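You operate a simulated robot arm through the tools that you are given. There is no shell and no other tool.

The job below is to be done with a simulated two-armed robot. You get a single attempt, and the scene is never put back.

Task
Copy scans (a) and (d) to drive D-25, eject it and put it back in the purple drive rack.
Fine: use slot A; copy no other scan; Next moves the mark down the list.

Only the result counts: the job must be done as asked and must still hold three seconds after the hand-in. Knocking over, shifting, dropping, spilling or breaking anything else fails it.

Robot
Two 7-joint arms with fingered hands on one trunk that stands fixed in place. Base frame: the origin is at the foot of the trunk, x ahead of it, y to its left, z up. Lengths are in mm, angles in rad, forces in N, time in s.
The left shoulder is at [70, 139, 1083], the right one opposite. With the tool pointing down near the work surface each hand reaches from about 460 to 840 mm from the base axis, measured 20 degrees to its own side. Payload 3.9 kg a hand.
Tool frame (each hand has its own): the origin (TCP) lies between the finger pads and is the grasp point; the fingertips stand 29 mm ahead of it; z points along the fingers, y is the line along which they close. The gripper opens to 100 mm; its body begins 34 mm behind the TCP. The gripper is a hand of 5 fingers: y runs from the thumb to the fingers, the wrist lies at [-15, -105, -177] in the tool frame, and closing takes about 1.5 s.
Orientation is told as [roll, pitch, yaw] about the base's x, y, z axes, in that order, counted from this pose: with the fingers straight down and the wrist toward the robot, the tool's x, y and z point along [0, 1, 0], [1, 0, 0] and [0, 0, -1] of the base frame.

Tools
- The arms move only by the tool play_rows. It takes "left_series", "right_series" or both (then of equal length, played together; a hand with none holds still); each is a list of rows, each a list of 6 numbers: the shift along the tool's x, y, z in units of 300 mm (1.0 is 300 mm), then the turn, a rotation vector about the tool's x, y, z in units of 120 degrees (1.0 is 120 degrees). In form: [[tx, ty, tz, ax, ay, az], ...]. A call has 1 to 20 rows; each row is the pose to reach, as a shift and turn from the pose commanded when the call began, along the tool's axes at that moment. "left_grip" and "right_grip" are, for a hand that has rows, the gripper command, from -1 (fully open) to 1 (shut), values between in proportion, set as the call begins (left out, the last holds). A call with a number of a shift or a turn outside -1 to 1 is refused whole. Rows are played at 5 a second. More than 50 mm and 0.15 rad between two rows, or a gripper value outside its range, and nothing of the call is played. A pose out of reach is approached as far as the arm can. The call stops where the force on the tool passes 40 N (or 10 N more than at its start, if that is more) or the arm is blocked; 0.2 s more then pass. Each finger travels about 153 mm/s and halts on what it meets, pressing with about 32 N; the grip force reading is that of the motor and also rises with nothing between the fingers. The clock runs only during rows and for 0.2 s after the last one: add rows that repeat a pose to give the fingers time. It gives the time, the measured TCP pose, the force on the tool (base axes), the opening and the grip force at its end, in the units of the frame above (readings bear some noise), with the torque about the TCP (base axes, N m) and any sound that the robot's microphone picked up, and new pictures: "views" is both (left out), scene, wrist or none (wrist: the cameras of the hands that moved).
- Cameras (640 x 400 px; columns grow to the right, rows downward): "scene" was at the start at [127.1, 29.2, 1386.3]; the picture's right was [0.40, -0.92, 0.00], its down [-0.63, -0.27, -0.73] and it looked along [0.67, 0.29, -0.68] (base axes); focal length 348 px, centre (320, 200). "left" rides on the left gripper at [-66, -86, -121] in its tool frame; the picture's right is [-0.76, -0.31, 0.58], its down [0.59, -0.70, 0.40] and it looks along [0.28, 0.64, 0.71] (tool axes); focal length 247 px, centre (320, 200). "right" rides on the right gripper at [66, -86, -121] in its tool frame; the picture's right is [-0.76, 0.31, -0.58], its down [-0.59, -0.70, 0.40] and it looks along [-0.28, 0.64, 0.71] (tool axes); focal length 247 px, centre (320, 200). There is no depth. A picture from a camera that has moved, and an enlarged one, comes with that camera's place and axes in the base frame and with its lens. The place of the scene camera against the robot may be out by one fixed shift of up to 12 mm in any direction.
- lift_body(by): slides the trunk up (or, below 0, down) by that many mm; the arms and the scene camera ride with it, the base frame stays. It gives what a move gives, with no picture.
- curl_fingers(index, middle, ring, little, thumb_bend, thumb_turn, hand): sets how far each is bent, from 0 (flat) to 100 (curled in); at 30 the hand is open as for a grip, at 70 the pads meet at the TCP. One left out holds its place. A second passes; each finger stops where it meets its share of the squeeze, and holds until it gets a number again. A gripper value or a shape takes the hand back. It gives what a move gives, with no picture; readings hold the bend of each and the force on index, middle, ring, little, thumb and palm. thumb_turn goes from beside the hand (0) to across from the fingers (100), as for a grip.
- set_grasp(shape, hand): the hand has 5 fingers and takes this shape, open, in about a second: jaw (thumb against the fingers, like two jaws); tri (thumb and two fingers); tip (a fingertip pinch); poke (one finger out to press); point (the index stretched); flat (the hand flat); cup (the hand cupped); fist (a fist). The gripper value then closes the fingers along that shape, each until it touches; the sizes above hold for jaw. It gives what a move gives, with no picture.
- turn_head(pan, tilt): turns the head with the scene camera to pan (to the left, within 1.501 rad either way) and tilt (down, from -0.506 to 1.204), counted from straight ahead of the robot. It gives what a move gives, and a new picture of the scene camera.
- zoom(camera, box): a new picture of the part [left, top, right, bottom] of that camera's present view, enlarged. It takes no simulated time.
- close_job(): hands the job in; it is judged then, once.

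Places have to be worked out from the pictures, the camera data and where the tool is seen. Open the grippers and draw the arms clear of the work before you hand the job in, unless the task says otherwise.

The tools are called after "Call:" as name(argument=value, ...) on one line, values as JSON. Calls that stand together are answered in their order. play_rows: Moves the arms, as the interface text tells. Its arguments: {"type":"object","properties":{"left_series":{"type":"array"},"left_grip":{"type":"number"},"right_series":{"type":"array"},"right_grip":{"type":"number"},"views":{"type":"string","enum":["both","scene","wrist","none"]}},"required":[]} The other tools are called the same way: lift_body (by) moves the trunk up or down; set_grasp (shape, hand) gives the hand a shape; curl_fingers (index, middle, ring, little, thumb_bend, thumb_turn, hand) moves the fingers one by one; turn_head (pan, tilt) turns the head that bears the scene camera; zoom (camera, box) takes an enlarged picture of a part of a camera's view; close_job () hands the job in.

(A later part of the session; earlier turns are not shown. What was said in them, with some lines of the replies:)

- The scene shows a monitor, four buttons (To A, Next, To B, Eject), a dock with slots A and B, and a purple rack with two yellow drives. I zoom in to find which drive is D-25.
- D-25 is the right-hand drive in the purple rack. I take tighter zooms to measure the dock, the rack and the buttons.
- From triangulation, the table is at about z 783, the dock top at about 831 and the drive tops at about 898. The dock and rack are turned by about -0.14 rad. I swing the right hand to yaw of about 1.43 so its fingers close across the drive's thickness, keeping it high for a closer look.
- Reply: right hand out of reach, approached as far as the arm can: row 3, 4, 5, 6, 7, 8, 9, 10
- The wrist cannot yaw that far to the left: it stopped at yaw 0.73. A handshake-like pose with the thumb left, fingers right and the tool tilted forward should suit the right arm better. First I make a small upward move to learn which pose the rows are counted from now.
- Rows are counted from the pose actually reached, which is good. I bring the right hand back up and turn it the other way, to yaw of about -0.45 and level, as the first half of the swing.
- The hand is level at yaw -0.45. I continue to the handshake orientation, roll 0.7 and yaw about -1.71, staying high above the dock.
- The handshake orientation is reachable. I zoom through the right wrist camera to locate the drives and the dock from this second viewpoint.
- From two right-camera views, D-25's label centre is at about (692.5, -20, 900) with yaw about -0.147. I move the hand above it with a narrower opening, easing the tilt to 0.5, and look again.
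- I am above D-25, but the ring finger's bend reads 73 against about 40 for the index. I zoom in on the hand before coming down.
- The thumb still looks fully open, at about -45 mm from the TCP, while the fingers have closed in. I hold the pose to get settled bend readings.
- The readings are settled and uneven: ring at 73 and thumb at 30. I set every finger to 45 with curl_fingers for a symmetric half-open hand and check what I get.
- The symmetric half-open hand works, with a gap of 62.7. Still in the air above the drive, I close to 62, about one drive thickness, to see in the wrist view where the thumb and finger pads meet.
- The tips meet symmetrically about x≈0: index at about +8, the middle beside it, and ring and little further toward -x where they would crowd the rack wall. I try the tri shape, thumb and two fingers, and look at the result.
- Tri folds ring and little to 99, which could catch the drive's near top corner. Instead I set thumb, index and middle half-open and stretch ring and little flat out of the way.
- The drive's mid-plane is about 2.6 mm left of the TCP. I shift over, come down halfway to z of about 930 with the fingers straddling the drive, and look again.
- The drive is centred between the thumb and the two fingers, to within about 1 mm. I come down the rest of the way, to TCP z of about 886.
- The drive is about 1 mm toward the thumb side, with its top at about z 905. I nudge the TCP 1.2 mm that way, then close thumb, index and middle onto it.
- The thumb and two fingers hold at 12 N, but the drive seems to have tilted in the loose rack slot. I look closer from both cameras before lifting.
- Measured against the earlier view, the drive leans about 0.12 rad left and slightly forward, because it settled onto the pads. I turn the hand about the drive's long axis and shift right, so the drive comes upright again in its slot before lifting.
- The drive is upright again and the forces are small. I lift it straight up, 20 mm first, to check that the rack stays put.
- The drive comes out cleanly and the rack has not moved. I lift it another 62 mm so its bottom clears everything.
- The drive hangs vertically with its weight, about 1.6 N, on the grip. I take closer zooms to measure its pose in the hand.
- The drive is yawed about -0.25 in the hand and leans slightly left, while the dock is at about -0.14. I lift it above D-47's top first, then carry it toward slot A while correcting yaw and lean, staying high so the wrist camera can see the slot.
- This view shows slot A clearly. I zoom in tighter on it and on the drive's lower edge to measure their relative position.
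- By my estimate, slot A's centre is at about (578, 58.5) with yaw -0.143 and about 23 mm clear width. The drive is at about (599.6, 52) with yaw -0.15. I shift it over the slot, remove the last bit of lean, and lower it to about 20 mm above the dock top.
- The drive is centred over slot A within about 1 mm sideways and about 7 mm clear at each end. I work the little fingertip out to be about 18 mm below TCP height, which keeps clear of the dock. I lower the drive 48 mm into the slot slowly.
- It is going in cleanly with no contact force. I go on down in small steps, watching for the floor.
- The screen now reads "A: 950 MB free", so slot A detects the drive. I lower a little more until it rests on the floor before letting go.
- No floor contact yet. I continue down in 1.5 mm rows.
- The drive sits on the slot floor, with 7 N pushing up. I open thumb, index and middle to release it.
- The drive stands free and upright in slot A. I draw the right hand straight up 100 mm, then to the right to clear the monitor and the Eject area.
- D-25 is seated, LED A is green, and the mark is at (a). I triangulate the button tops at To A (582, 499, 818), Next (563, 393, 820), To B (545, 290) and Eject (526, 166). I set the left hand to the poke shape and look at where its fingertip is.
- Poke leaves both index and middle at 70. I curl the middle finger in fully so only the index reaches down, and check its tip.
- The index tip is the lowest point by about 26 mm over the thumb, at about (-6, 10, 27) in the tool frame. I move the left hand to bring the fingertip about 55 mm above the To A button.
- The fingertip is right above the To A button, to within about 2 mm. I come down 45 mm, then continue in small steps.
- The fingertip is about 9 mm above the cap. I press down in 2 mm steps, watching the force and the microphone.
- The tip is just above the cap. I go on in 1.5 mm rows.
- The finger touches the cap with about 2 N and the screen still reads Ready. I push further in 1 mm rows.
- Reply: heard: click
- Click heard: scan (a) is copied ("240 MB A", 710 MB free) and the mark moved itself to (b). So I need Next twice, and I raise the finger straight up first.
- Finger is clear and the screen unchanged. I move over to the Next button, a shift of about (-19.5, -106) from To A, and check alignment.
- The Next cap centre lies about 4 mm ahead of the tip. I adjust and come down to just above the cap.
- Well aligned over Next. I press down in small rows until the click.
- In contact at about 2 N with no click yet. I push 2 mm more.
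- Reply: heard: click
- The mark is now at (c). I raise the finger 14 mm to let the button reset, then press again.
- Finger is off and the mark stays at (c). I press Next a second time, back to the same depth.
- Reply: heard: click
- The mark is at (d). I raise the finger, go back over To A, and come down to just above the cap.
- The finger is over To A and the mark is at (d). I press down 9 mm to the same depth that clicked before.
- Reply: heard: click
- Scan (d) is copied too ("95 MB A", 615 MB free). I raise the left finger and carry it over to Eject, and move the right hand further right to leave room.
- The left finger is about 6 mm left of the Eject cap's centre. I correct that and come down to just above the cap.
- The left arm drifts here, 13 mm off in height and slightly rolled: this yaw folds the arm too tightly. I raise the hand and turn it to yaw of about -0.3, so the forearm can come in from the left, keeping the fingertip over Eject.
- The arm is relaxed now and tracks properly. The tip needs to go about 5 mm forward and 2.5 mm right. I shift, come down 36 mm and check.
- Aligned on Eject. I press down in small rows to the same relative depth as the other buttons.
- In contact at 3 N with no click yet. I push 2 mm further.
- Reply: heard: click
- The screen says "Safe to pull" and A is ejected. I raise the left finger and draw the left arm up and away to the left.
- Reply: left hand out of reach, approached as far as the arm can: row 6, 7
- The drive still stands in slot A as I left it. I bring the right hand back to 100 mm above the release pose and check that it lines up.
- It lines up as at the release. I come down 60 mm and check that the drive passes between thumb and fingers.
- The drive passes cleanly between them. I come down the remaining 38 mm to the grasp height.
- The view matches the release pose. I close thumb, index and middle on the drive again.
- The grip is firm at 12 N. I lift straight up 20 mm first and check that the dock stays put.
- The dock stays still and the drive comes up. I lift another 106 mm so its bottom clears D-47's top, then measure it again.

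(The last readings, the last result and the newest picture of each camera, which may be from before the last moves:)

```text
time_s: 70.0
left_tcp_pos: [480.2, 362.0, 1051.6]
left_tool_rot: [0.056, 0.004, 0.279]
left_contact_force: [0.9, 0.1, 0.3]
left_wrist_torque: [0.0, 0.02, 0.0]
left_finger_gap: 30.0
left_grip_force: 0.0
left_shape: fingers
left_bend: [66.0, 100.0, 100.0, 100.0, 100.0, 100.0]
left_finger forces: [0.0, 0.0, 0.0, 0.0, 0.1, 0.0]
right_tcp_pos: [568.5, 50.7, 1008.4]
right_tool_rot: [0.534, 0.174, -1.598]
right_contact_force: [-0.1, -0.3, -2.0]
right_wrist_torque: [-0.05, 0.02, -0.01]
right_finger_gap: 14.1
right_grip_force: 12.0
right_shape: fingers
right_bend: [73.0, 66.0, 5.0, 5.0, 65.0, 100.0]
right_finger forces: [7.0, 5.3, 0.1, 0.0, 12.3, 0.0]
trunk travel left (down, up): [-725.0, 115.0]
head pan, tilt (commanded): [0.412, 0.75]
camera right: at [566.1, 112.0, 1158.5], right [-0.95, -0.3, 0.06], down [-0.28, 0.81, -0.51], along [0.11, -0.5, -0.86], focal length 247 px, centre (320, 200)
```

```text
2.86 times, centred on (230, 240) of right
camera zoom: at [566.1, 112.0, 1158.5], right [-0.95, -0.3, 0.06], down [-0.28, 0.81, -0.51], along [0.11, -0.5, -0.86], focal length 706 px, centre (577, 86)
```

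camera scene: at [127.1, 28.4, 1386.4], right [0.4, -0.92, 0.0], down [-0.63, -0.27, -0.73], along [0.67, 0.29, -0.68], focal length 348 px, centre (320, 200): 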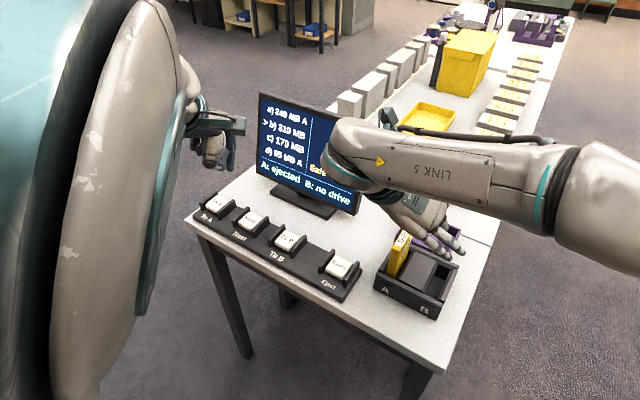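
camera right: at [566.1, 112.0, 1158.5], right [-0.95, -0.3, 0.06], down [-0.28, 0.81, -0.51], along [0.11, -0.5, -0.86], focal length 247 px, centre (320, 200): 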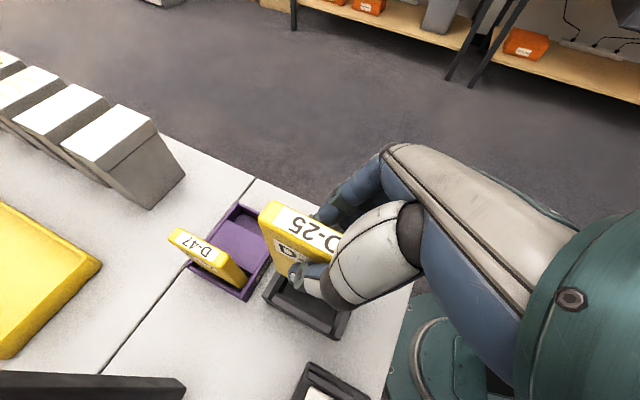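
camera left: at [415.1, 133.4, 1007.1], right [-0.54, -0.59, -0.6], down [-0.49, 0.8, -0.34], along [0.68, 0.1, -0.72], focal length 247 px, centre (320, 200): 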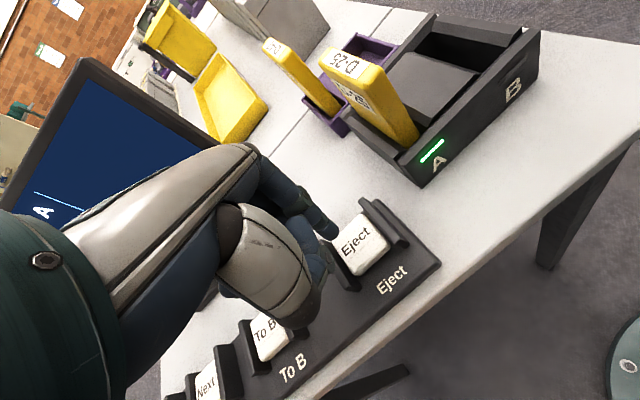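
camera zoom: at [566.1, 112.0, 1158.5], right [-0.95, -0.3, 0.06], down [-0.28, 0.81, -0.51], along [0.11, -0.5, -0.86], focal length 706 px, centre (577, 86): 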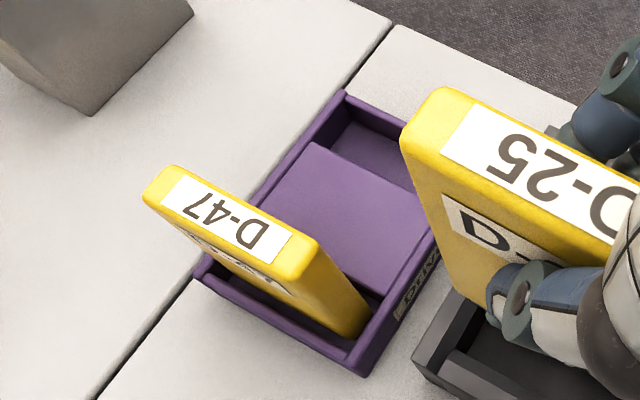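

The drive hangs vertically with yaw of about -0.178. Its label end has to return to about (716, -21.5), where it started. I carry it across above the rack's right slot with a small yaw correction and look.

Call:
play_rows(right_series=[[0.0506, 0.0343, 0.023, 0.001, -0.0004, -0.0017], [0.1011, 0.0687, 0.046, 0.0021, -0.0007, -0.0035], [0.1517, 0.103, 0.069, 0.0031, -0.0011, -0.0052], [0.2023, 0.1373, 0.092, 0.0041, -0.0014, -0.0069], [0.2529, 0.1716, 0.115, 0.0051, -0.0018, -0.0086], [0.3034, 0.206, 0.138, 0.0062, -0.0021, -0.0104], [0.354, 0.2403, 0.161, 0.0072, -0.0025, -0.0121], [0.354, 0.2403, 0.161, 0.0072, -0.0025, -0.0121]], views="both")

Call:
zoom(camera="right", box=[240, 200, 400, 300])

Call:
zoom(camera="right", box=[230, 250, 390, 350])

Call:
zoom(camera="scene", box=[380, 160, 500, 260])

```text
time_s: 71.8
left_tcp_pos: [480.9, 362.3, 1050.4]
left_tool_rot: [0.057, 0.008, 0.279]
left_contact_force: [0.0, -0.6, -0.1]
left_wrist_torque: [-0.01, -0.02, 0.03]
left_finger_gap: 30.3
left_grip_force: 0.1
left_shape: fingers
left_bend: [66.0, 100.0, 100.0, 100.0, 100.0, 100.0]
left_finger forces: [0.0, 0.0, 0.1, 0.1, 0.0, 0.0]
right_tcp_pos: [683.4, -25.0, 1007.4]
right_tool_rot: [0.535, 0.174, -1.568]
right_contact_force: [0.0, 0.3, -1.7]
right_wrist_torque: [-0.01, 0.04, 0.0]
right_finger_gap: 14.2
right_grip_force: 12.2
right_shape: fingers
right_bend: [73.0, 66.0, 5.0, 5.0, 65.0, 100.0]
right_finger forces: [7.0, 5.4, 0.0, 0.0, 12.2, 0.0]
trunk travel left (down, up): [-725.0, 115.0]
head pan, tilt (commanded): [0.412, 0.75]
camera scene: at [127.1, 29.4, 1386.3], right [0.4, -0.92, 0.0], down [-0.63, -0.27, -0.73], along [0.67, 0.29, -0.68], focal length 348 px, centre (320, 200)
camera right: at [678.0, 36.6, 1157.8], right [-0.94, -0.33, 0.06], down [-0.31, 0.8, -0.51], along [0.12, -0.5, -0.86], focal length 247 px, centre (320, 200)
```

scene: 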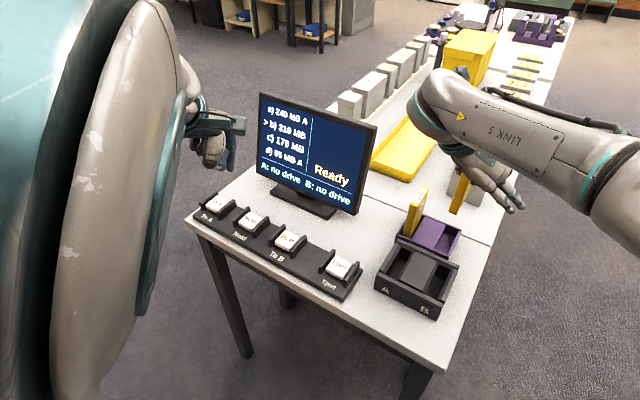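
right: 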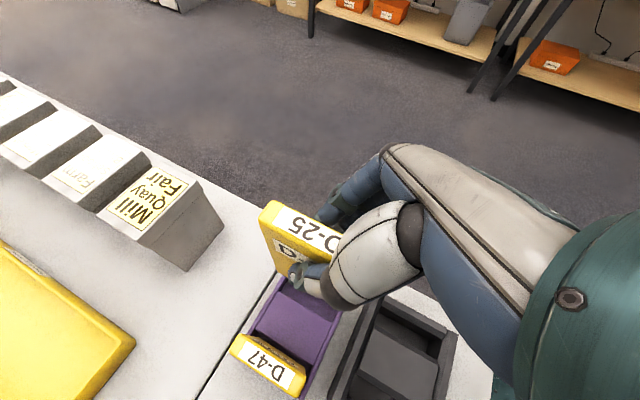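

```text
4.00 times, centred on (320, 250) of right
camera zoom: at [678.0, 36.6, 1157.8], right [-0.94, -0.33, 0.06], down [-0.31, 0.8, -0.51], along [0.12, -0.5, -0.86], focal length 988 px, centre (320, 0)
```

zoom: 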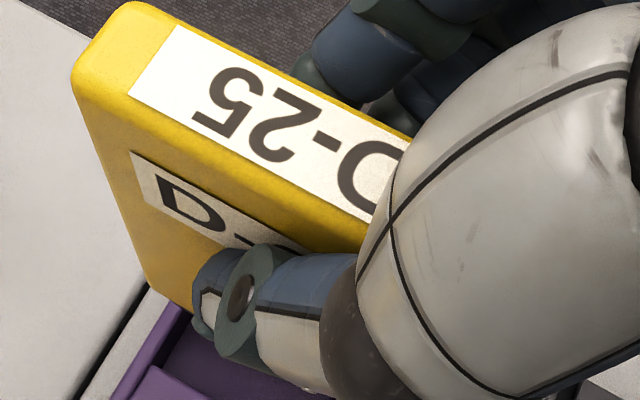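

```text
4.00 times, centred on (310, 300) of right
camera zoom: at [678.0, 36.6, 1157.8], right [-0.94, -0.33, 0.06], down [-0.31, 0.8, -0.51], along [0.12, -0.5, -0.86], focal length 988 px, centre (360, -200)
```

zoom: 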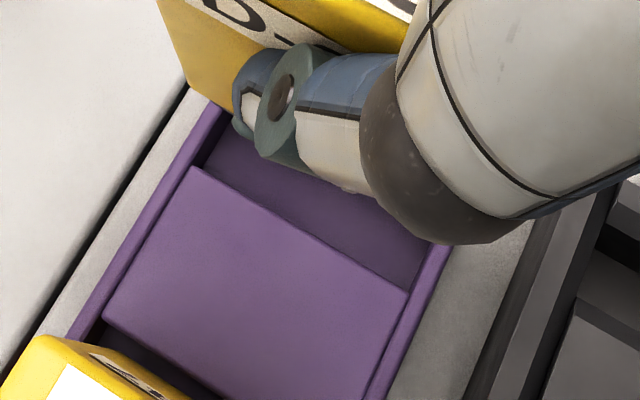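

```text
4.00 times, centred on (440, 210) of scene
camera zoom: at [127.1, 29.4, 1386.3], right [0.4, -0.92, 0.0], down [-0.63, -0.27, -0.73], along [0.67, 0.29, -0.68], focal length 1393 px, centre (-160, 160)
```

zoom: 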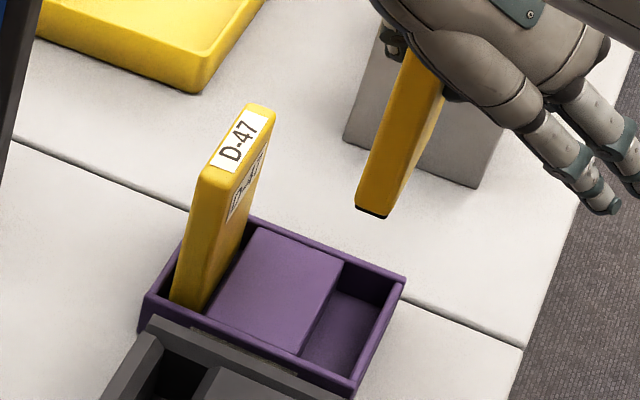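

The screen reads "A: no drive / Ready". I work out that the rack slot runs from about y -7 to -32 at x 691, centred at about -19.4, so the drive needs only about 1.5 mm to the right. I shift and lower it to just above the rack walls.

Call:
play_rows(right_series=[[0.0033, 0.0049, 0.001, 0, 0, 0], [-0.0204, 0.0131, 0.041, 0, 0, 0], [-0.0441, 0.0212, 0.081, 0, 0, 0], [-0.0679, 0.0294, 0.1211, 0, 0, 0], [-0.0916, 0.0375, 0.1611, 0, 0, 0], [-0.1153, 0.0457, 0.2011, 0, 0, 0], [-0.139, 0.0538, 0.2411, 0, 0, 0], [-0.139, 0.0538, 0.2411, 0, 0, 0]], views="both")

Call:
zoom(camera="right", box=[230, 200, 390, 300])

Call:
zoom(camera="scene", box=[380, 180, 500, 260])

```text
time_s: 73.6
left_tcp_pos: [480.0, 361.2, 1051.1]
left_tool_rot: [0.058, 0.007, 0.278]
left_contact_force: [0.0, 0.3, 0.6]
left_wrist_torque: [-0.03, 0.02, 0.06]
left_finger_gap: 30.3
left_grip_force: 0.1
left_shape: fingers
left_bend: [66.0, 100.0, 100.0, 100.0, 100.0, 100.0]
left_finger forces: [0.0, 0.1, 0.0, 0.0, 0.0, 0.1]
right_tcp_pos: [683.1, -26.4, 922.3]
right_tool_rot: [0.535, 0.173, -1.566]
right_contact_force: [0.1, -0.1, -1.7]
right_wrist_torque: [-0.01, 0.0, -0.05]
right_finger_gap: 14.1
right_grip_force: 12.6
right_shape: fingers
right_bend: [73.0, 66.0, 5.0, 5.0, 65.0, 100.0]
right_finger forces: [6.8, 5.3, 0.0, 0.1, 12.3, 0.0]
trunk travel left (down, up): [-725.0, 115.0]
head pan, tilt (commanded): [0.412, 0.75]
camera scene: at [127.2, 29.2, 1386.3], right [0.4, -0.92, 0.0], down [-0.63, -0.27, -0.73], along [0.67, 0.29, -0.68], focal length 348 px, centre (320, 200)
camera right: at [679.3, 34.4, 1073.1], right [-0.94, -0.33, 0.06], down [-0.31, 0.8, -0.51], along [0.12, -0.5, -0.86], focal length 247 px, centre (320, 200)
```

scene: 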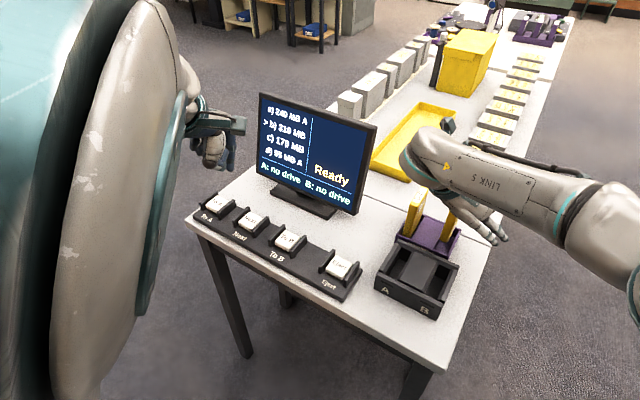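
right: 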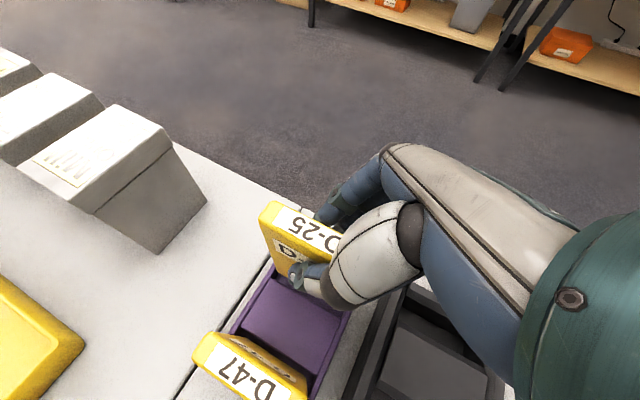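

```text
4.00 times, centred on (310, 250) of right
camera zoom: at [679.3, 34.4, 1073.1], right [-0.94, -0.33, 0.06], down [-0.31, 0.8, -0.51], along [0.12, -0.5, -0.86], focal length 988 px, centre (360, 0)
```

zoom: 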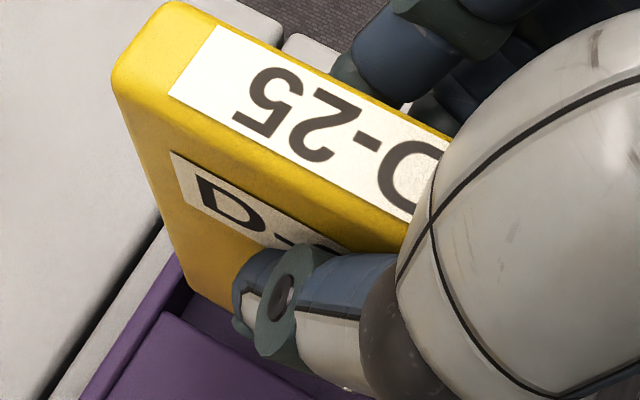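

```text
5.00 times, centred on (440, 220) of scene
camera zoom: at [127.2, 29.2, 1386.3], right [0.4, -0.92, 0.0], down [-0.63, -0.27, -0.73], along [0.67, 0.29, -0.68], focal length 1741 px, centre (-280, 100)
```

zoom: 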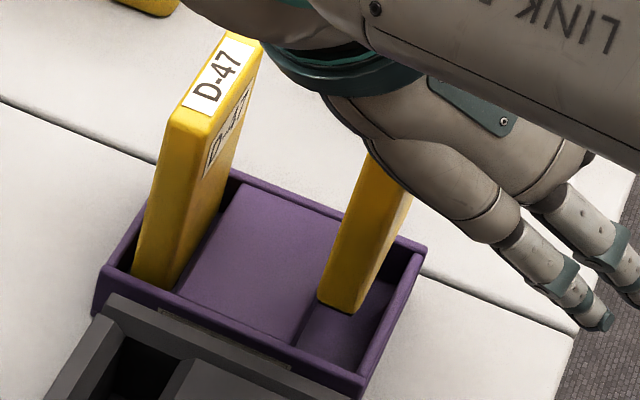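

The drive is over the slot with a few mm of clearance on each side. I nudge it 1 mm right and lower it 26 mm into the slot.

Call:
play_rows(right_series=[[0.0003, 0.0033, -0.0005, 0, 0, 0], [-0.0084, 0.0063, 0.0142, 0, 0, 0], [-0.0171, 0.0093, 0.0289, 0, 0, 0], [-0.0258, 0.0123, 0.0436, 0, 0, 0], [-0.0345, 0.0152, 0.0582, 0, 0, 0], [-0.0432, 0.0182, 0.0729, 0, 0, 0]], views="none")

Call:
zoom(camera="right", box=[230, 200, 390, 300])

Call:
zoom(camera="scene", box=[380, 180, 500, 260])

```text
time_s: 75.0
left_tcp_pos: [480.7, 361.8, 1050.8]
left_tool_rot: [0.057, 0.006, 0.278]
left_contact_force: [-0.3, 0.1, 0.4]
left_wrist_torque: [0.0, 0.04, -0.07]
left_finger_gap: 30.1
left_grip_force: 0.1
left_shape: fingers
left_bend: [66.0, 100.0, 100.0, 100.0, 100.0, 100.0]
left_finger forces: [0.1, 0.0, 0.0, 0.1, 0.1, 0.0]
right_tcp_pos: [684.7, -29.1, 896.7]
right_tool_rot: [0.534, 0.173, -1.568]
right_contact_force: [0.0, 0.0, -1.8]
right_wrist_torque: [-0.01, 0.04, 0.01]
right_finger_gap: 13.9
right_grip_force: 12.2
right_shape: fingers
right_bend: [73.0, 66.0, 5.0, 5.0, 65.0, 100.0]
right_finger forces: [6.9, 5.4, 0.0, 0.0, 12.4, 0.1]
trunk travel left (down, up): [-725.0, 115.0]
head pan, tilt (commanded): [0.412, 0.75]
```

```text
4.00 times, centred on (310, 250) of right
camera zoom: at [679.4, 33.4, 1046.6], right [-0.94, -0.33, 0.06], down [-0.31, 0.8, -0.51], along [0.12, -0.5, -0.86], focal length 988 px, centre (360, 0)
```

zoom: 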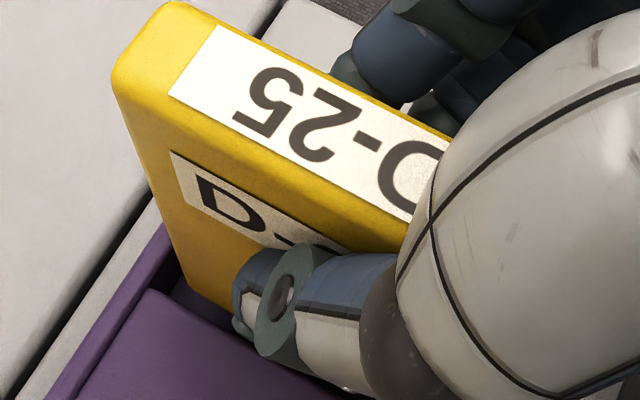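

```text
5.00 times, centred on (440, 220) of scene
camera zoom: at [127.5, 29.2, 1386.3], right [0.4, -0.92, 0.0], down [-0.63, -0.27, -0.73], along [0.67, 0.29, -0.68], focal length 1741 px, centre (-280, 100)
```

zoom: 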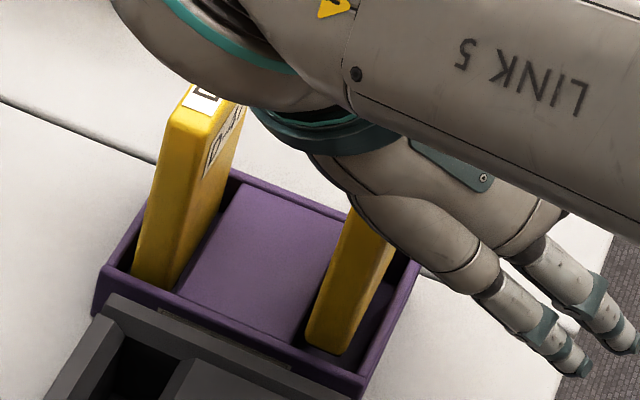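

It enters freely with no contact force. I lower further in small steps to find the floor.

Call:
play_rows(right_series=[[-0.0033, 0.0012, 0.0057, 0, 0, 0], [-0.0067, 0.0023, 0.0113, 0, 0, 0], [-0.01, 0.0035, 0.017, 0, 0, 0], [-0.0134, 0.0046, 0.0226, 0, 0, 0]], views="none")

```text
time_s: 76.0
left_tcp_pos: [480.9, 361.1, 1050.2]
left_tool_rot: [0.059, 0.008, 0.281]
left_contact_force: [-0.5, 0.4, 0.7]
left_wrist_torque: [-0.01, 0.02, -0.03]
left_finger_gap: 30.3
left_grip_force: 0.1
left_shape: fingers
left_bend: [66.0, 100.0, 100.0, 100.0, 100.0, 100.0]
left_finger forces: [0.0, 0.1, 0.1, 0.1, 0.1, 0.0]
right_tcp_pos: [683.6, -27.6, 887.8]
right_tool_rot: [0.535, 0.173, -1.568]
right_contact_force: [0.1, 0.1, -2.4]
right_wrist_torque: [-0.05, 0.04, -0.01]
right_finger_gap: 14.1
right_grip_force: 12.3
right_shape: fingers
right_bend: [73.0, 66.0, 5.0, 5.0, 65.0, 100.0]
right_finger forces: [6.9, 5.3, 0.0, 0.0, 12.2, 0.0]
trunk travel left (down, up): [-725.0, 115.0]
head pan, tilt (commanded): [0.412, 0.75]
```

No contact yet at TCP z of about 888. I continue 4.5 mm in 1.5 mm rows.

Call:
play_rows(right_series=[[-0.0025, 0.0009, 0.0042, 0, 0, 0], [-0.005, 0.0017, 0.0085, 0, 0, 0], [-0.0075, 0.0026, 0.0127, 0, 0, 0]], views="none")

Call:
zoom(camera="right", box=[230, 200, 390, 300])

```text
time_s: 76.8
left_tcp_pos: [481.2, 362.1, 1050.7]
left_tool_rot: [0.058, 0.007, 0.279]
left_contact_force: [0.4, 0.3, 0.1]
left_wrist_torque: [0.0, 0.02, 0.02]
left_finger_gap: 30.0
left_grip_force: 0.1
left_shape: fingers
left_bend: [66.0, 100.0, 100.0, 100.0, 100.0, 100.0]
left_finger forces: [0.1, 0.1, 0.0, 0.0, 0.0, 0.0]
right_tcp_pos: [683.0, -26.5, 883.7]
right_tool_rot: [0.534, 0.172, -1.569]
right_contact_force: [0.5, -0.2, -1.7]
right_wrist_torque: [0.01, 0.0, 0.0]
right_finger_gap: 14.2
right_grip_force: 12.2
right_shape: fingers
right_bend: [73.0, 66.0, 5.0, 5.0, 65.0, 100.0]
right_finger forces: [6.9, 5.4, 0.0, 0.0, 12.4, 0.0]
trunk travel left (down, up): [-725.0, 115.0]
head pan, tilt (commanded): [0.412, 0.75]
```

```text
4.00 times, centred on (310, 250) of right
camera zoom: at [678.3, 33.7, 1034.2], right [-0.94, -0.32, 0.06], down [-0.31, 0.8, -0.51], along [0.12, -0.5, -0.86], focal length 988 px, centre (360, 0)
```

zoom: 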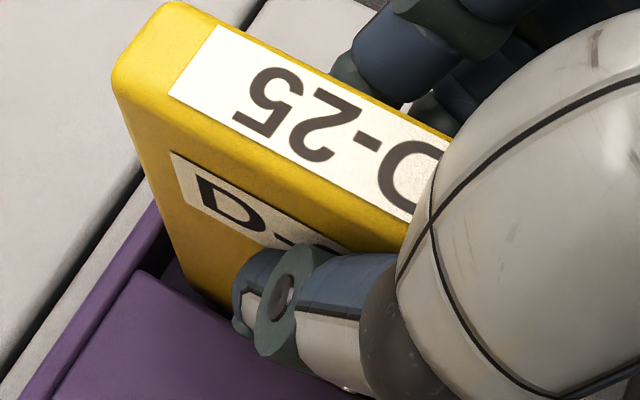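

Still only the drive's own weight on the hand. I go down 3 mm more in 1 mm rows.

Call:
play_rows(right_series=[[-0.0017, 0.0006, 0.0028, 0, 0, 0], [-0.0033, 0.0012, 0.0057, 0, 0, 0], [-0.005, 0.0017, 0.0085, 0, 0, 0]], views="none")

```text
time_s: 77.6
left_tcp_pos: [481.9, 361.1, 1051.0]
left_tool_rot: [0.059, 0.007, 0.278]
left_contact_force: [-0.1, -0.2, 1.2]
left_wrist_torque: [-0.02, -0.01, 0.0]
left_finger_gap: 30.1
left_grip_force: 0.1
left_shape: fingers
left_bend: [66.0, 100.0, 100.0, 100.0, 100.0, 100.0]
left_finger forces: [0.0, 0.0, 0.0, 0.0, 0.0, 0.0]
right_tcp_pos: [683.5, -26.9, 880.7]
right_tool_rot: [0.533, 0.174, -1.566]
right_contact_force: [0.5, 0.3, -1.4]
right_wrist_torque: [-0.03, 0.03, 0.01]
right_finger_gap: 14.2
right_grip_force: 12.1
right_shape: fingers
right_bend: [73.0, 66.0, 5.0, 5.0, 65.0, 100.0]
right_finger forces: [7.0, 5.3, 0.0, 0.0, 12.2, 0.0]
trunk travel left (down, up): [-725.0, 115.0]
head pan, tilt (commanded): [0.412, 0.75]
```

Still no floor contact. I continue another 4 mm in 1 mm rows.

Call:
play_rows(right_series=[[-0.0017, 0.0006, 0.0028, 0, 0, 0], [-0.0033, 0.0012, 0.0057, 0, 0, 0], [-0.005, 0.0017, 0.0085, 0, 0, 0], [-0.0067, 0.0023, 0.0113, 0, 0, 0]], views="none")

Call:
zoom(camera="right", box=[230, 200, 390, 300])

Call:
zoom(camera="scene", box=[380, 180, 500, 260])

```text
time_s: 78.6
left_tcp_pos: [479.8, 360.9, 1052.0]
left_tool_rot: [0.058, 0.008, 0.278]
left_contact_force: [0.5, -0.5, -0.3]
left_wrist_torque: [-0.01, 0.04, 0.01]
left_finger_gap: 30.2
left_grip_force: 0.0
left_shape: fingers
left_bend: [66.0, 100.0, 100.0, 100.0, 100.0, 100.0]
left_finger forces: [0.1, 0.0, 0.0, 0.0, 0.1, 0.0]
right_tcp_pos: [683.6, -27.8, 878.2]
right_tool_rot: [0.536, 0.173, -1.567]
right_contact_force: [-1.3, 0.1, 3.2]
right_wrist_torque: [0.04, -0.02, 0.01]
right_finger_gap: 13.9
right_grip_force: 12.6
right_shape: fingers
right_bend: [73.0, 73.0, 5.0, 5.0, 65.0, 100.0]
right_finger forces: [7.5, 5.4, 0.1, 0.0, 12.7, 0.0]
trunk travel left (down, up): [-725.0, 115.0]
head pan, tilt (commanded): [0.412, 0.75]
```

```text
4.00 times, centred on (310, 250) of right
camera zoom: at [677.6, 33.7, 1028.9], right [-0.94, -0.33, 0.05], down [-0.31, 0.8, -0.51], along [0.12, -0.5, -0.86], focal length 988 px, centre (360, 0)
```

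zoom: 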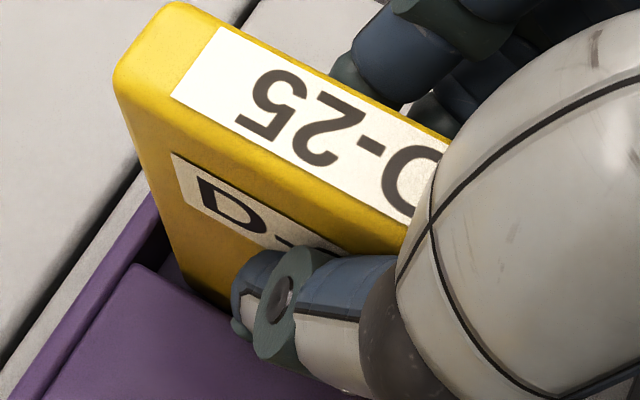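

```text
5.00 times, centred on (440, 220) of scene
camera zoom: at [126.1, 29.3, 1386.5], right [0.4, -0.92, 0.0], down [-0.62, -0.27, -0.73], along [0.67, 0.29, -0.68], focal length 1741 px, centre (-280, 100)
```

zoom: 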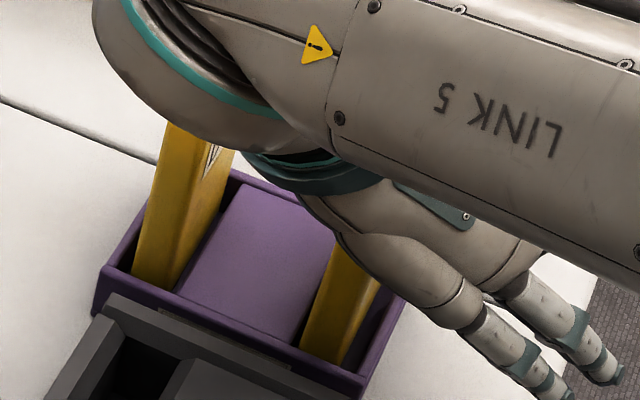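

The drive now rests on the rack floor with about 5 N upward, and it is upright. I open the fingers to release it.

Call:
curl_fingers(hand="right", index=48, middle=48, thumb_bend=48)

Call:
zoom(camera="right", box=[230, 200, 390, 300])

```text
time_s: 79.6
left_tcp_pos: [480.1, 361.8, 1050.4]
left_tool_rot: [0.059, 0.008, 0.279]
left_contact_force: [1.1, 0.0, -0.5]
left_wrist_torque: [-0.01, -0.03, -0.01]
left_finger_gap: 30.2
left_grip_force: 0.2
left_shape: fingers
left_bend: [66.0, 100.0, 100.0, 100.0, 100.0, 100.0]
left_finger forces: [0.0, 0.0, 0.0, 0.0, 0.0, 0.1]
right_tcp_pos: [682.4, -27.0, 877.2]
right_tool_rot: [0.535, 0.173, -1.568]
right_contact_force: [-0.3, 0.0, -0.3]
right_wrist_torque: [-0.02, -0.02, 0.01]
right_finger_gap: 54.6
right_grip_force: 0.0
right_shape: fingers
right_bend: [48.0, 48.0, 5.0, 5.0, 48.0, 100.0]
right_finger forces: [0.0, 0.0, 0.0, 0.1, 0.0, 0.0]
trunk travel left (down, up): [-725.0, 115.0]
head pan, tilt (commanded): [0.412, 0.75]
```

```text
4.00 times, centred on (310, 250) of right
camera zoom: at [678.1, 33.7, 1027.9], right [-0.94, -0.33, 0.06], down [-0.31, 0.8, -0.51], along [0.12, -0.5, -0.86], focal length 988 px, centre (360, 0)
```

zoom: 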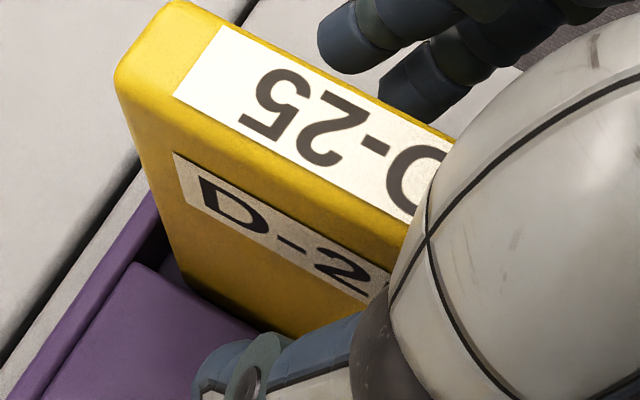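

Released and standing upright. I raise the right hand straight up 110 mm, then move it clear to the right.

Call:
play_rows(right_series=[[0.0167, -0.0058, -0.0283, 0, 0, 0], [0.0335, -0.0115, -0.0565, 0, 0, 0], [0.0614, -0.0211, -0.1036, 0, 0, 0], [0.0893, -0.0307, -0.1507, 0, 0, 0], [0.1172, -0.0403, -0.1978, 0, 0, 0], [0.1451, -0.0498, -0.2448, 0, 0, 0], [0.1841, -0.0633, -0.3108, 0, 0, 0], [0.1841, 0.0067, -0.3108, 0, 0, 0], [0.1841, 0.0767, -0.3108, 0, 0, 0], [0.1841, 0.1467, -0.3108, 0, 0, 0], [0.1841, 0.2167, -0.3108, 0, 0, 0], [0.1841, 0.2867, -0.3108, 0, 0, 0]], views="both")

Call:
zoom(camera="scene", box=[370, 180, 490, 320])

Call:
zoom(camera="scene", box=[380, 180, 480, 260])

Call:
zoom(camera="scene", box=[250, 90, 400, 220])

```text
time_s: 82.2
left_tcp_pos: [480.7, 359.5, 1050.9]
left_tool_rot: [0.058, 0.008, 0.279]
left_contact_force: [-0.1, -0.1, 0.2]
left_wrist_torque: [-0.01, -0.02, 0.02]
left_finger_gap: 30.4
left_grip_force: 0.0
left_shape: fingers
left_bend: [66.0, 100.0, 100.0, 100.0, 100.0, 100.0]
left_finger forces: [0.1, 0.1, 0.0, 0.0, 0.0, 0.0]
right_tcp_pos: [682.3, -130.3, 967.9]
right_tool_rot: [0.534, 0.174, -1.568]
right_contact_force: [-0.3, -0.3, 0.0]
right_wrist_torque: [-0.01, -0.01, 0.01]
right_finger_gap: 54.7
right_grip_force: 0.0
right_shape: fingers
right_bend: [48.0, 48.0, 5.0, 5.0, 48.0, 100.0]
right_finger forces: [0.0, 0.1, 0.0, 0.0, 0.0, 0.0]
trunk travel left (down, up): [-725.0, 115.0]
head pan, tilt (commanded): [0.412, 0.75]
camera scene: at [127.0, 28.5, 1386.4], right [0.4, -0.92, 0.0], down [-0.63, -0.27, -0.73], along [0.67, 0.29, -0.68], focal length 348 px, centre (320, 200)
camera right: at [677.8, -70.1, 1119.1], right [-0.94, -0.33, 0.06], down [-0.31, 0.8, -0.51], along [0.12, -0.5, -0.86], focal length 247 px, centre (320, 200)
```

scene: 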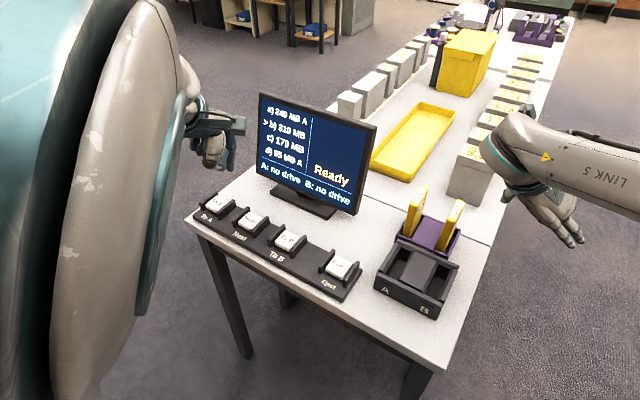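
right: 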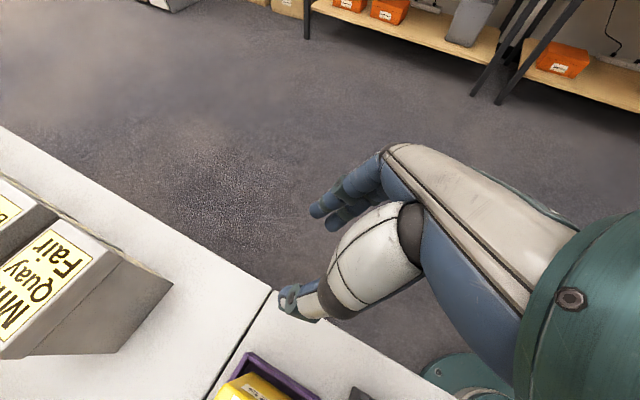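

```text
2.86 times, centred on (430, 250) of scene
camera zoom: at [127.0, 28.5, 1386.4], right [0.4, -0.92, 0.0], down [-0.63, -0.27, -0.73], along [0.67, 0.29, -0.68], focal length 995 px, centre (6, 57)
```

zoom: 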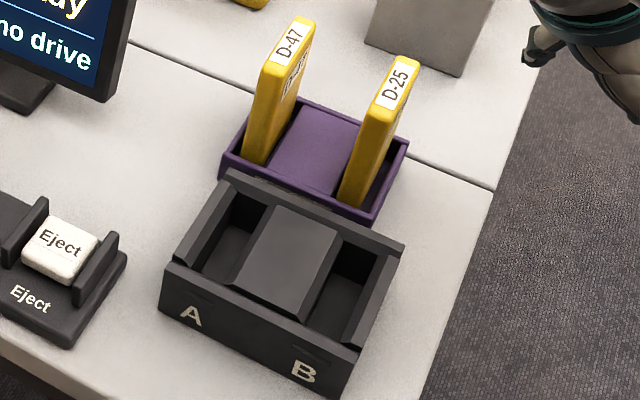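

```text
5.00 times, centred on (430, 220) of scene
camera zoom: at [127.0, 28.5, 1386.4], right [0.4, -0.92, 0.0], down [-0.63, -0.27, -0.73], along [0.67, 0.29, -0.68], focal length 1741 px, centre (-230, 100)
```

zoom: 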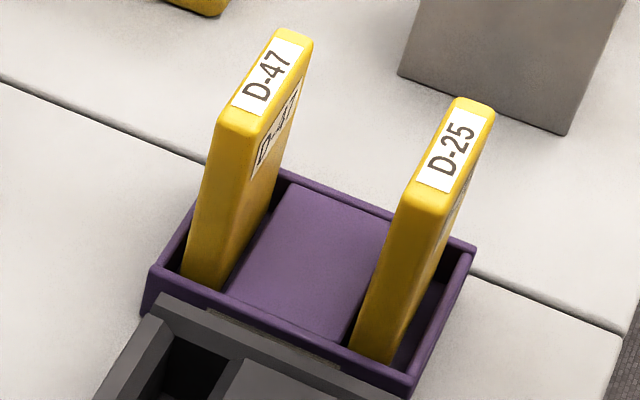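

```text
3.08 times, centred on (325, 155) of scene
camera zoom: at [127.0, 28.5, 1386.4], right [0.4, -0.92, 0.0], down [-0.63, -0.27, -0.73], along [0.67, 0.29, -0.68], focal length 1072 px, centre (305, 338)
```

zoom: 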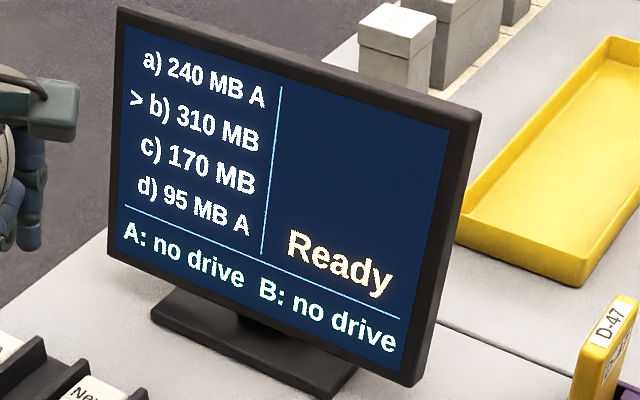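

D-25 stands upright in its purple rack slot, the rack and dock are where they started, and the screen shows (a) and (d) copied with "A: no drive". I open both hands and draw the right arm further clear.

Call:
play_rows(right_series=[[-0.0109, 0.0323, -0.0603, 0, 0, 0], [-0.0219, 0.0647, -0.1205, 0, 0, 0], [-0.0328, 0.097, -0.1808, 0, 0, 0], [-0.0438, 0.1294, -0.241, 0, 0, 0], [-0.0547, 0.1617, -0.3013, 0, 0, 0]], views="none")

Call:
set_grasp(hand="right", shape="jaw")

Call:
set_grasp(hand="left", shape="jaw")

Call:
zoom(camera="scene", box=[0, 0, 640, 400])

Call:
zoom(camera="scene", box=[380, 180, 480, 260])

```text
time_s: 83.4
left_tcp_pos: [480.2, 361.3, 1051.7]
left_tool_rot: [0.057, 0.005, 0.278]
left_contact_force: [0.2, 0.0, 0.0]
left_wrist_torque: [0.01, 0.0, -0.01]
left_finger_gap: 30.1
left_grip_force: 0.1
left_shape: fingers
left_bend: [66.0, 100.0, 100.0, 100.0, 100.0, 100.0]
left_finger forces: [0.0, 0.0, 0.0, 0.0, 0.1, 0.0]
right_tcp_pos: [622.4, -191.6, 1031.1]
right_tool_rot: [0.535, 0.172, -1.567]
right_contact_force: [-0.5, 0.6, 0.2]
right_wrist_torque: [-0.01, 0.0, 0.02]
right_finger_gap: 54.5
right_grip_force: 0.1
right_shape: fingers
right_bend: [48.0, 48.0, 5.0, 5.0, 48.0, 100.0]
right_finger forces: [0.0, 0.0, 0.0, 0.1, 0.0, 0.1]
trunk travel left (down, up): [-725.0, 115.0]
head pan, tilt (commanded): [0.412, 0.75]
```

```text
time_s: 84.3
left_tcp_pos: [482.1, 361.4, 1051.0]
left_tool_rot: [0.057, 0.008, 0.28]
left_contact_force: [-1.1, -0.3, -0.6]
left_wrist_torque: [-0.01, -0.05, 0.01]
left_finger_gap: 30.3
left_grip_force: 0.1
left_shape: fingers
left_bend: [66.0, 100.0, 100.0, 100.0, 100.0, 100.0]
left_finger forces: [0.1, 0.0, 0.0, 0.1, 0.0, 0.0]
right_tcp_pos: [625.1, -190.6, 1031.3]
right_tool_rot: [0.533, 0.173, -1.567]
right_contact_force: [0.4, -0.1, -0.3]
right_wrist_torque: [-0.01, -0.01, 0.01]
right_finger_gap: 99.7
right_grip_force: 0.0
right_shape: jaw
right_bend: [30.0, 30.0, 30.0, 30.0, 30.0, 98.0]
right_finger forces: [0.0, 0.0, 0.0, 0.0, 0.1, 0.1]
trunk travel left (down, up): [-725.0, 115.0]
head pan, tilt (commanded): [0.412, 0.75]
```

```text
time_s: 85.2
left_tcp_pos: [480.6, 361.5, 1051.1]
left_tool_rot: [0.057, 0.006, 0.279]
left_contact_force: [-0.3, 0.2, 1.0]
left_wrist_torque: [0.01, 0.0, -0.02]
left_finger_gap: 99.6
left_grip_force: 0.1
left_shape: jaw
left_bend: [30.0, 30.0, 30.0, 30.0, 30.0, 98.0]
left_finger forces: [0.0, 0.1, 0.0, 0.0, 0.0, 0.0]
right_tcp_pos: [624.0, -191.9, 1030.1]
right_tool_rot: [0.535, 0.172, -1.568]
right_contact_force: [-0.4, 0.1, 0.4]
right_wrist_torque: [0.0, -0.02, 0.0]
right_finger_gap: 99.7
right_grip_force: 0.1
right_shape: jaw
right_bend: [30.0, 30.0, 30.0, 30.0, 30.0, 98.0]
right_finger forces: [0.0, 0.1, 0.1, 0.1, 0.0, 0.0]
trunk travel left (down, up): [-725.0, 115.0]
head pan, tilt (commanded): [0.412, 0.75]
```

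```text
1.00 times, centred on (320, 200) of scene (not enlarged: the box is as wide or as high as the picture)
camera zoom: at [127.1, 29.2, 1386.3], right [0.4, -0.92, 0.0], down [-0.63, -0.27, -0.73], along [0.67, 0.29, -0.68], focal length 348 px, centre (320, 200)
```

zoom: 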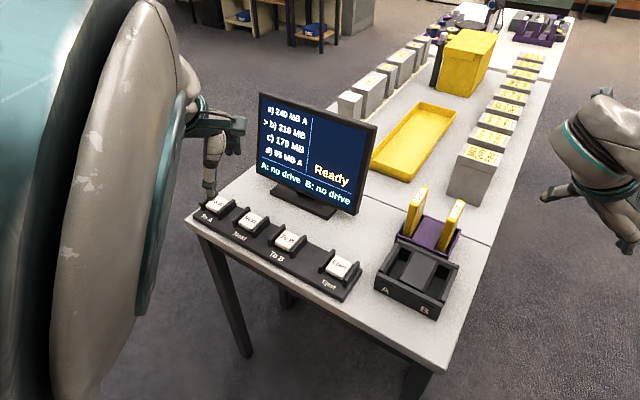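

```text
5.00 times, centred on (430, 220) of scene
camera zoom: at [127.1, 29.2, 1386.3], right [0.4, -0.92, 0.0], down [-0.63, -0.27, -0.73], along [0.67, 0.29, -0.68], focal length 1741 px, centre (-230, 100)
```

zoom: 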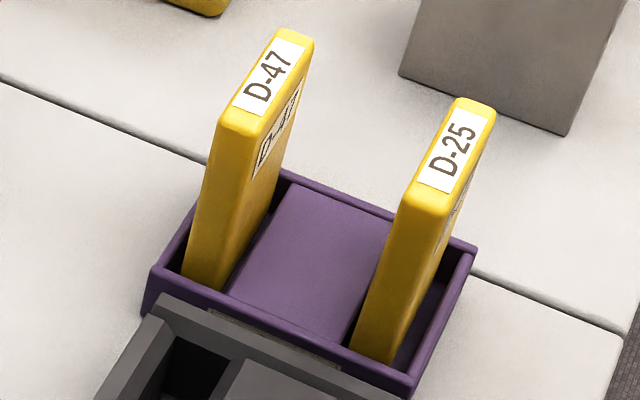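

Both hands are open and clear of the work. D-25 stands stably in the purple rack, and scans (a) and (d) were the only ones copied, so I hand the job in.

Call:
close_job()

```text
The job is handed in.
```

Scans (a) and (d) are copied to drive D-25. The drive has been ejected and is back in its place in the purple rack, and the job is handed in.

- **Copying:** I put D-25 in slot A and copied (a). The mark moved to (b) by itself, so I pressed Next twice to reach (d) and copied that. The screen lists only (a) and (d) as copied to A, with 615 MB left free.
- **Ejecting:** I pulled the drive only after the screen showed "A: ejected" and "Safe to pull". The screen now reads "A: no drive" and "Ready".
- **Rack:** D-25 stands upright in the same slot it came from, next to D-47. The rack and dock are where they were at the start, as far as the camera shows.
- **Arms:** Both hands are open and clear of the work. The right hand is well off to the side. The left hand is about 230 mm above the table, near the To A and Next buttons.
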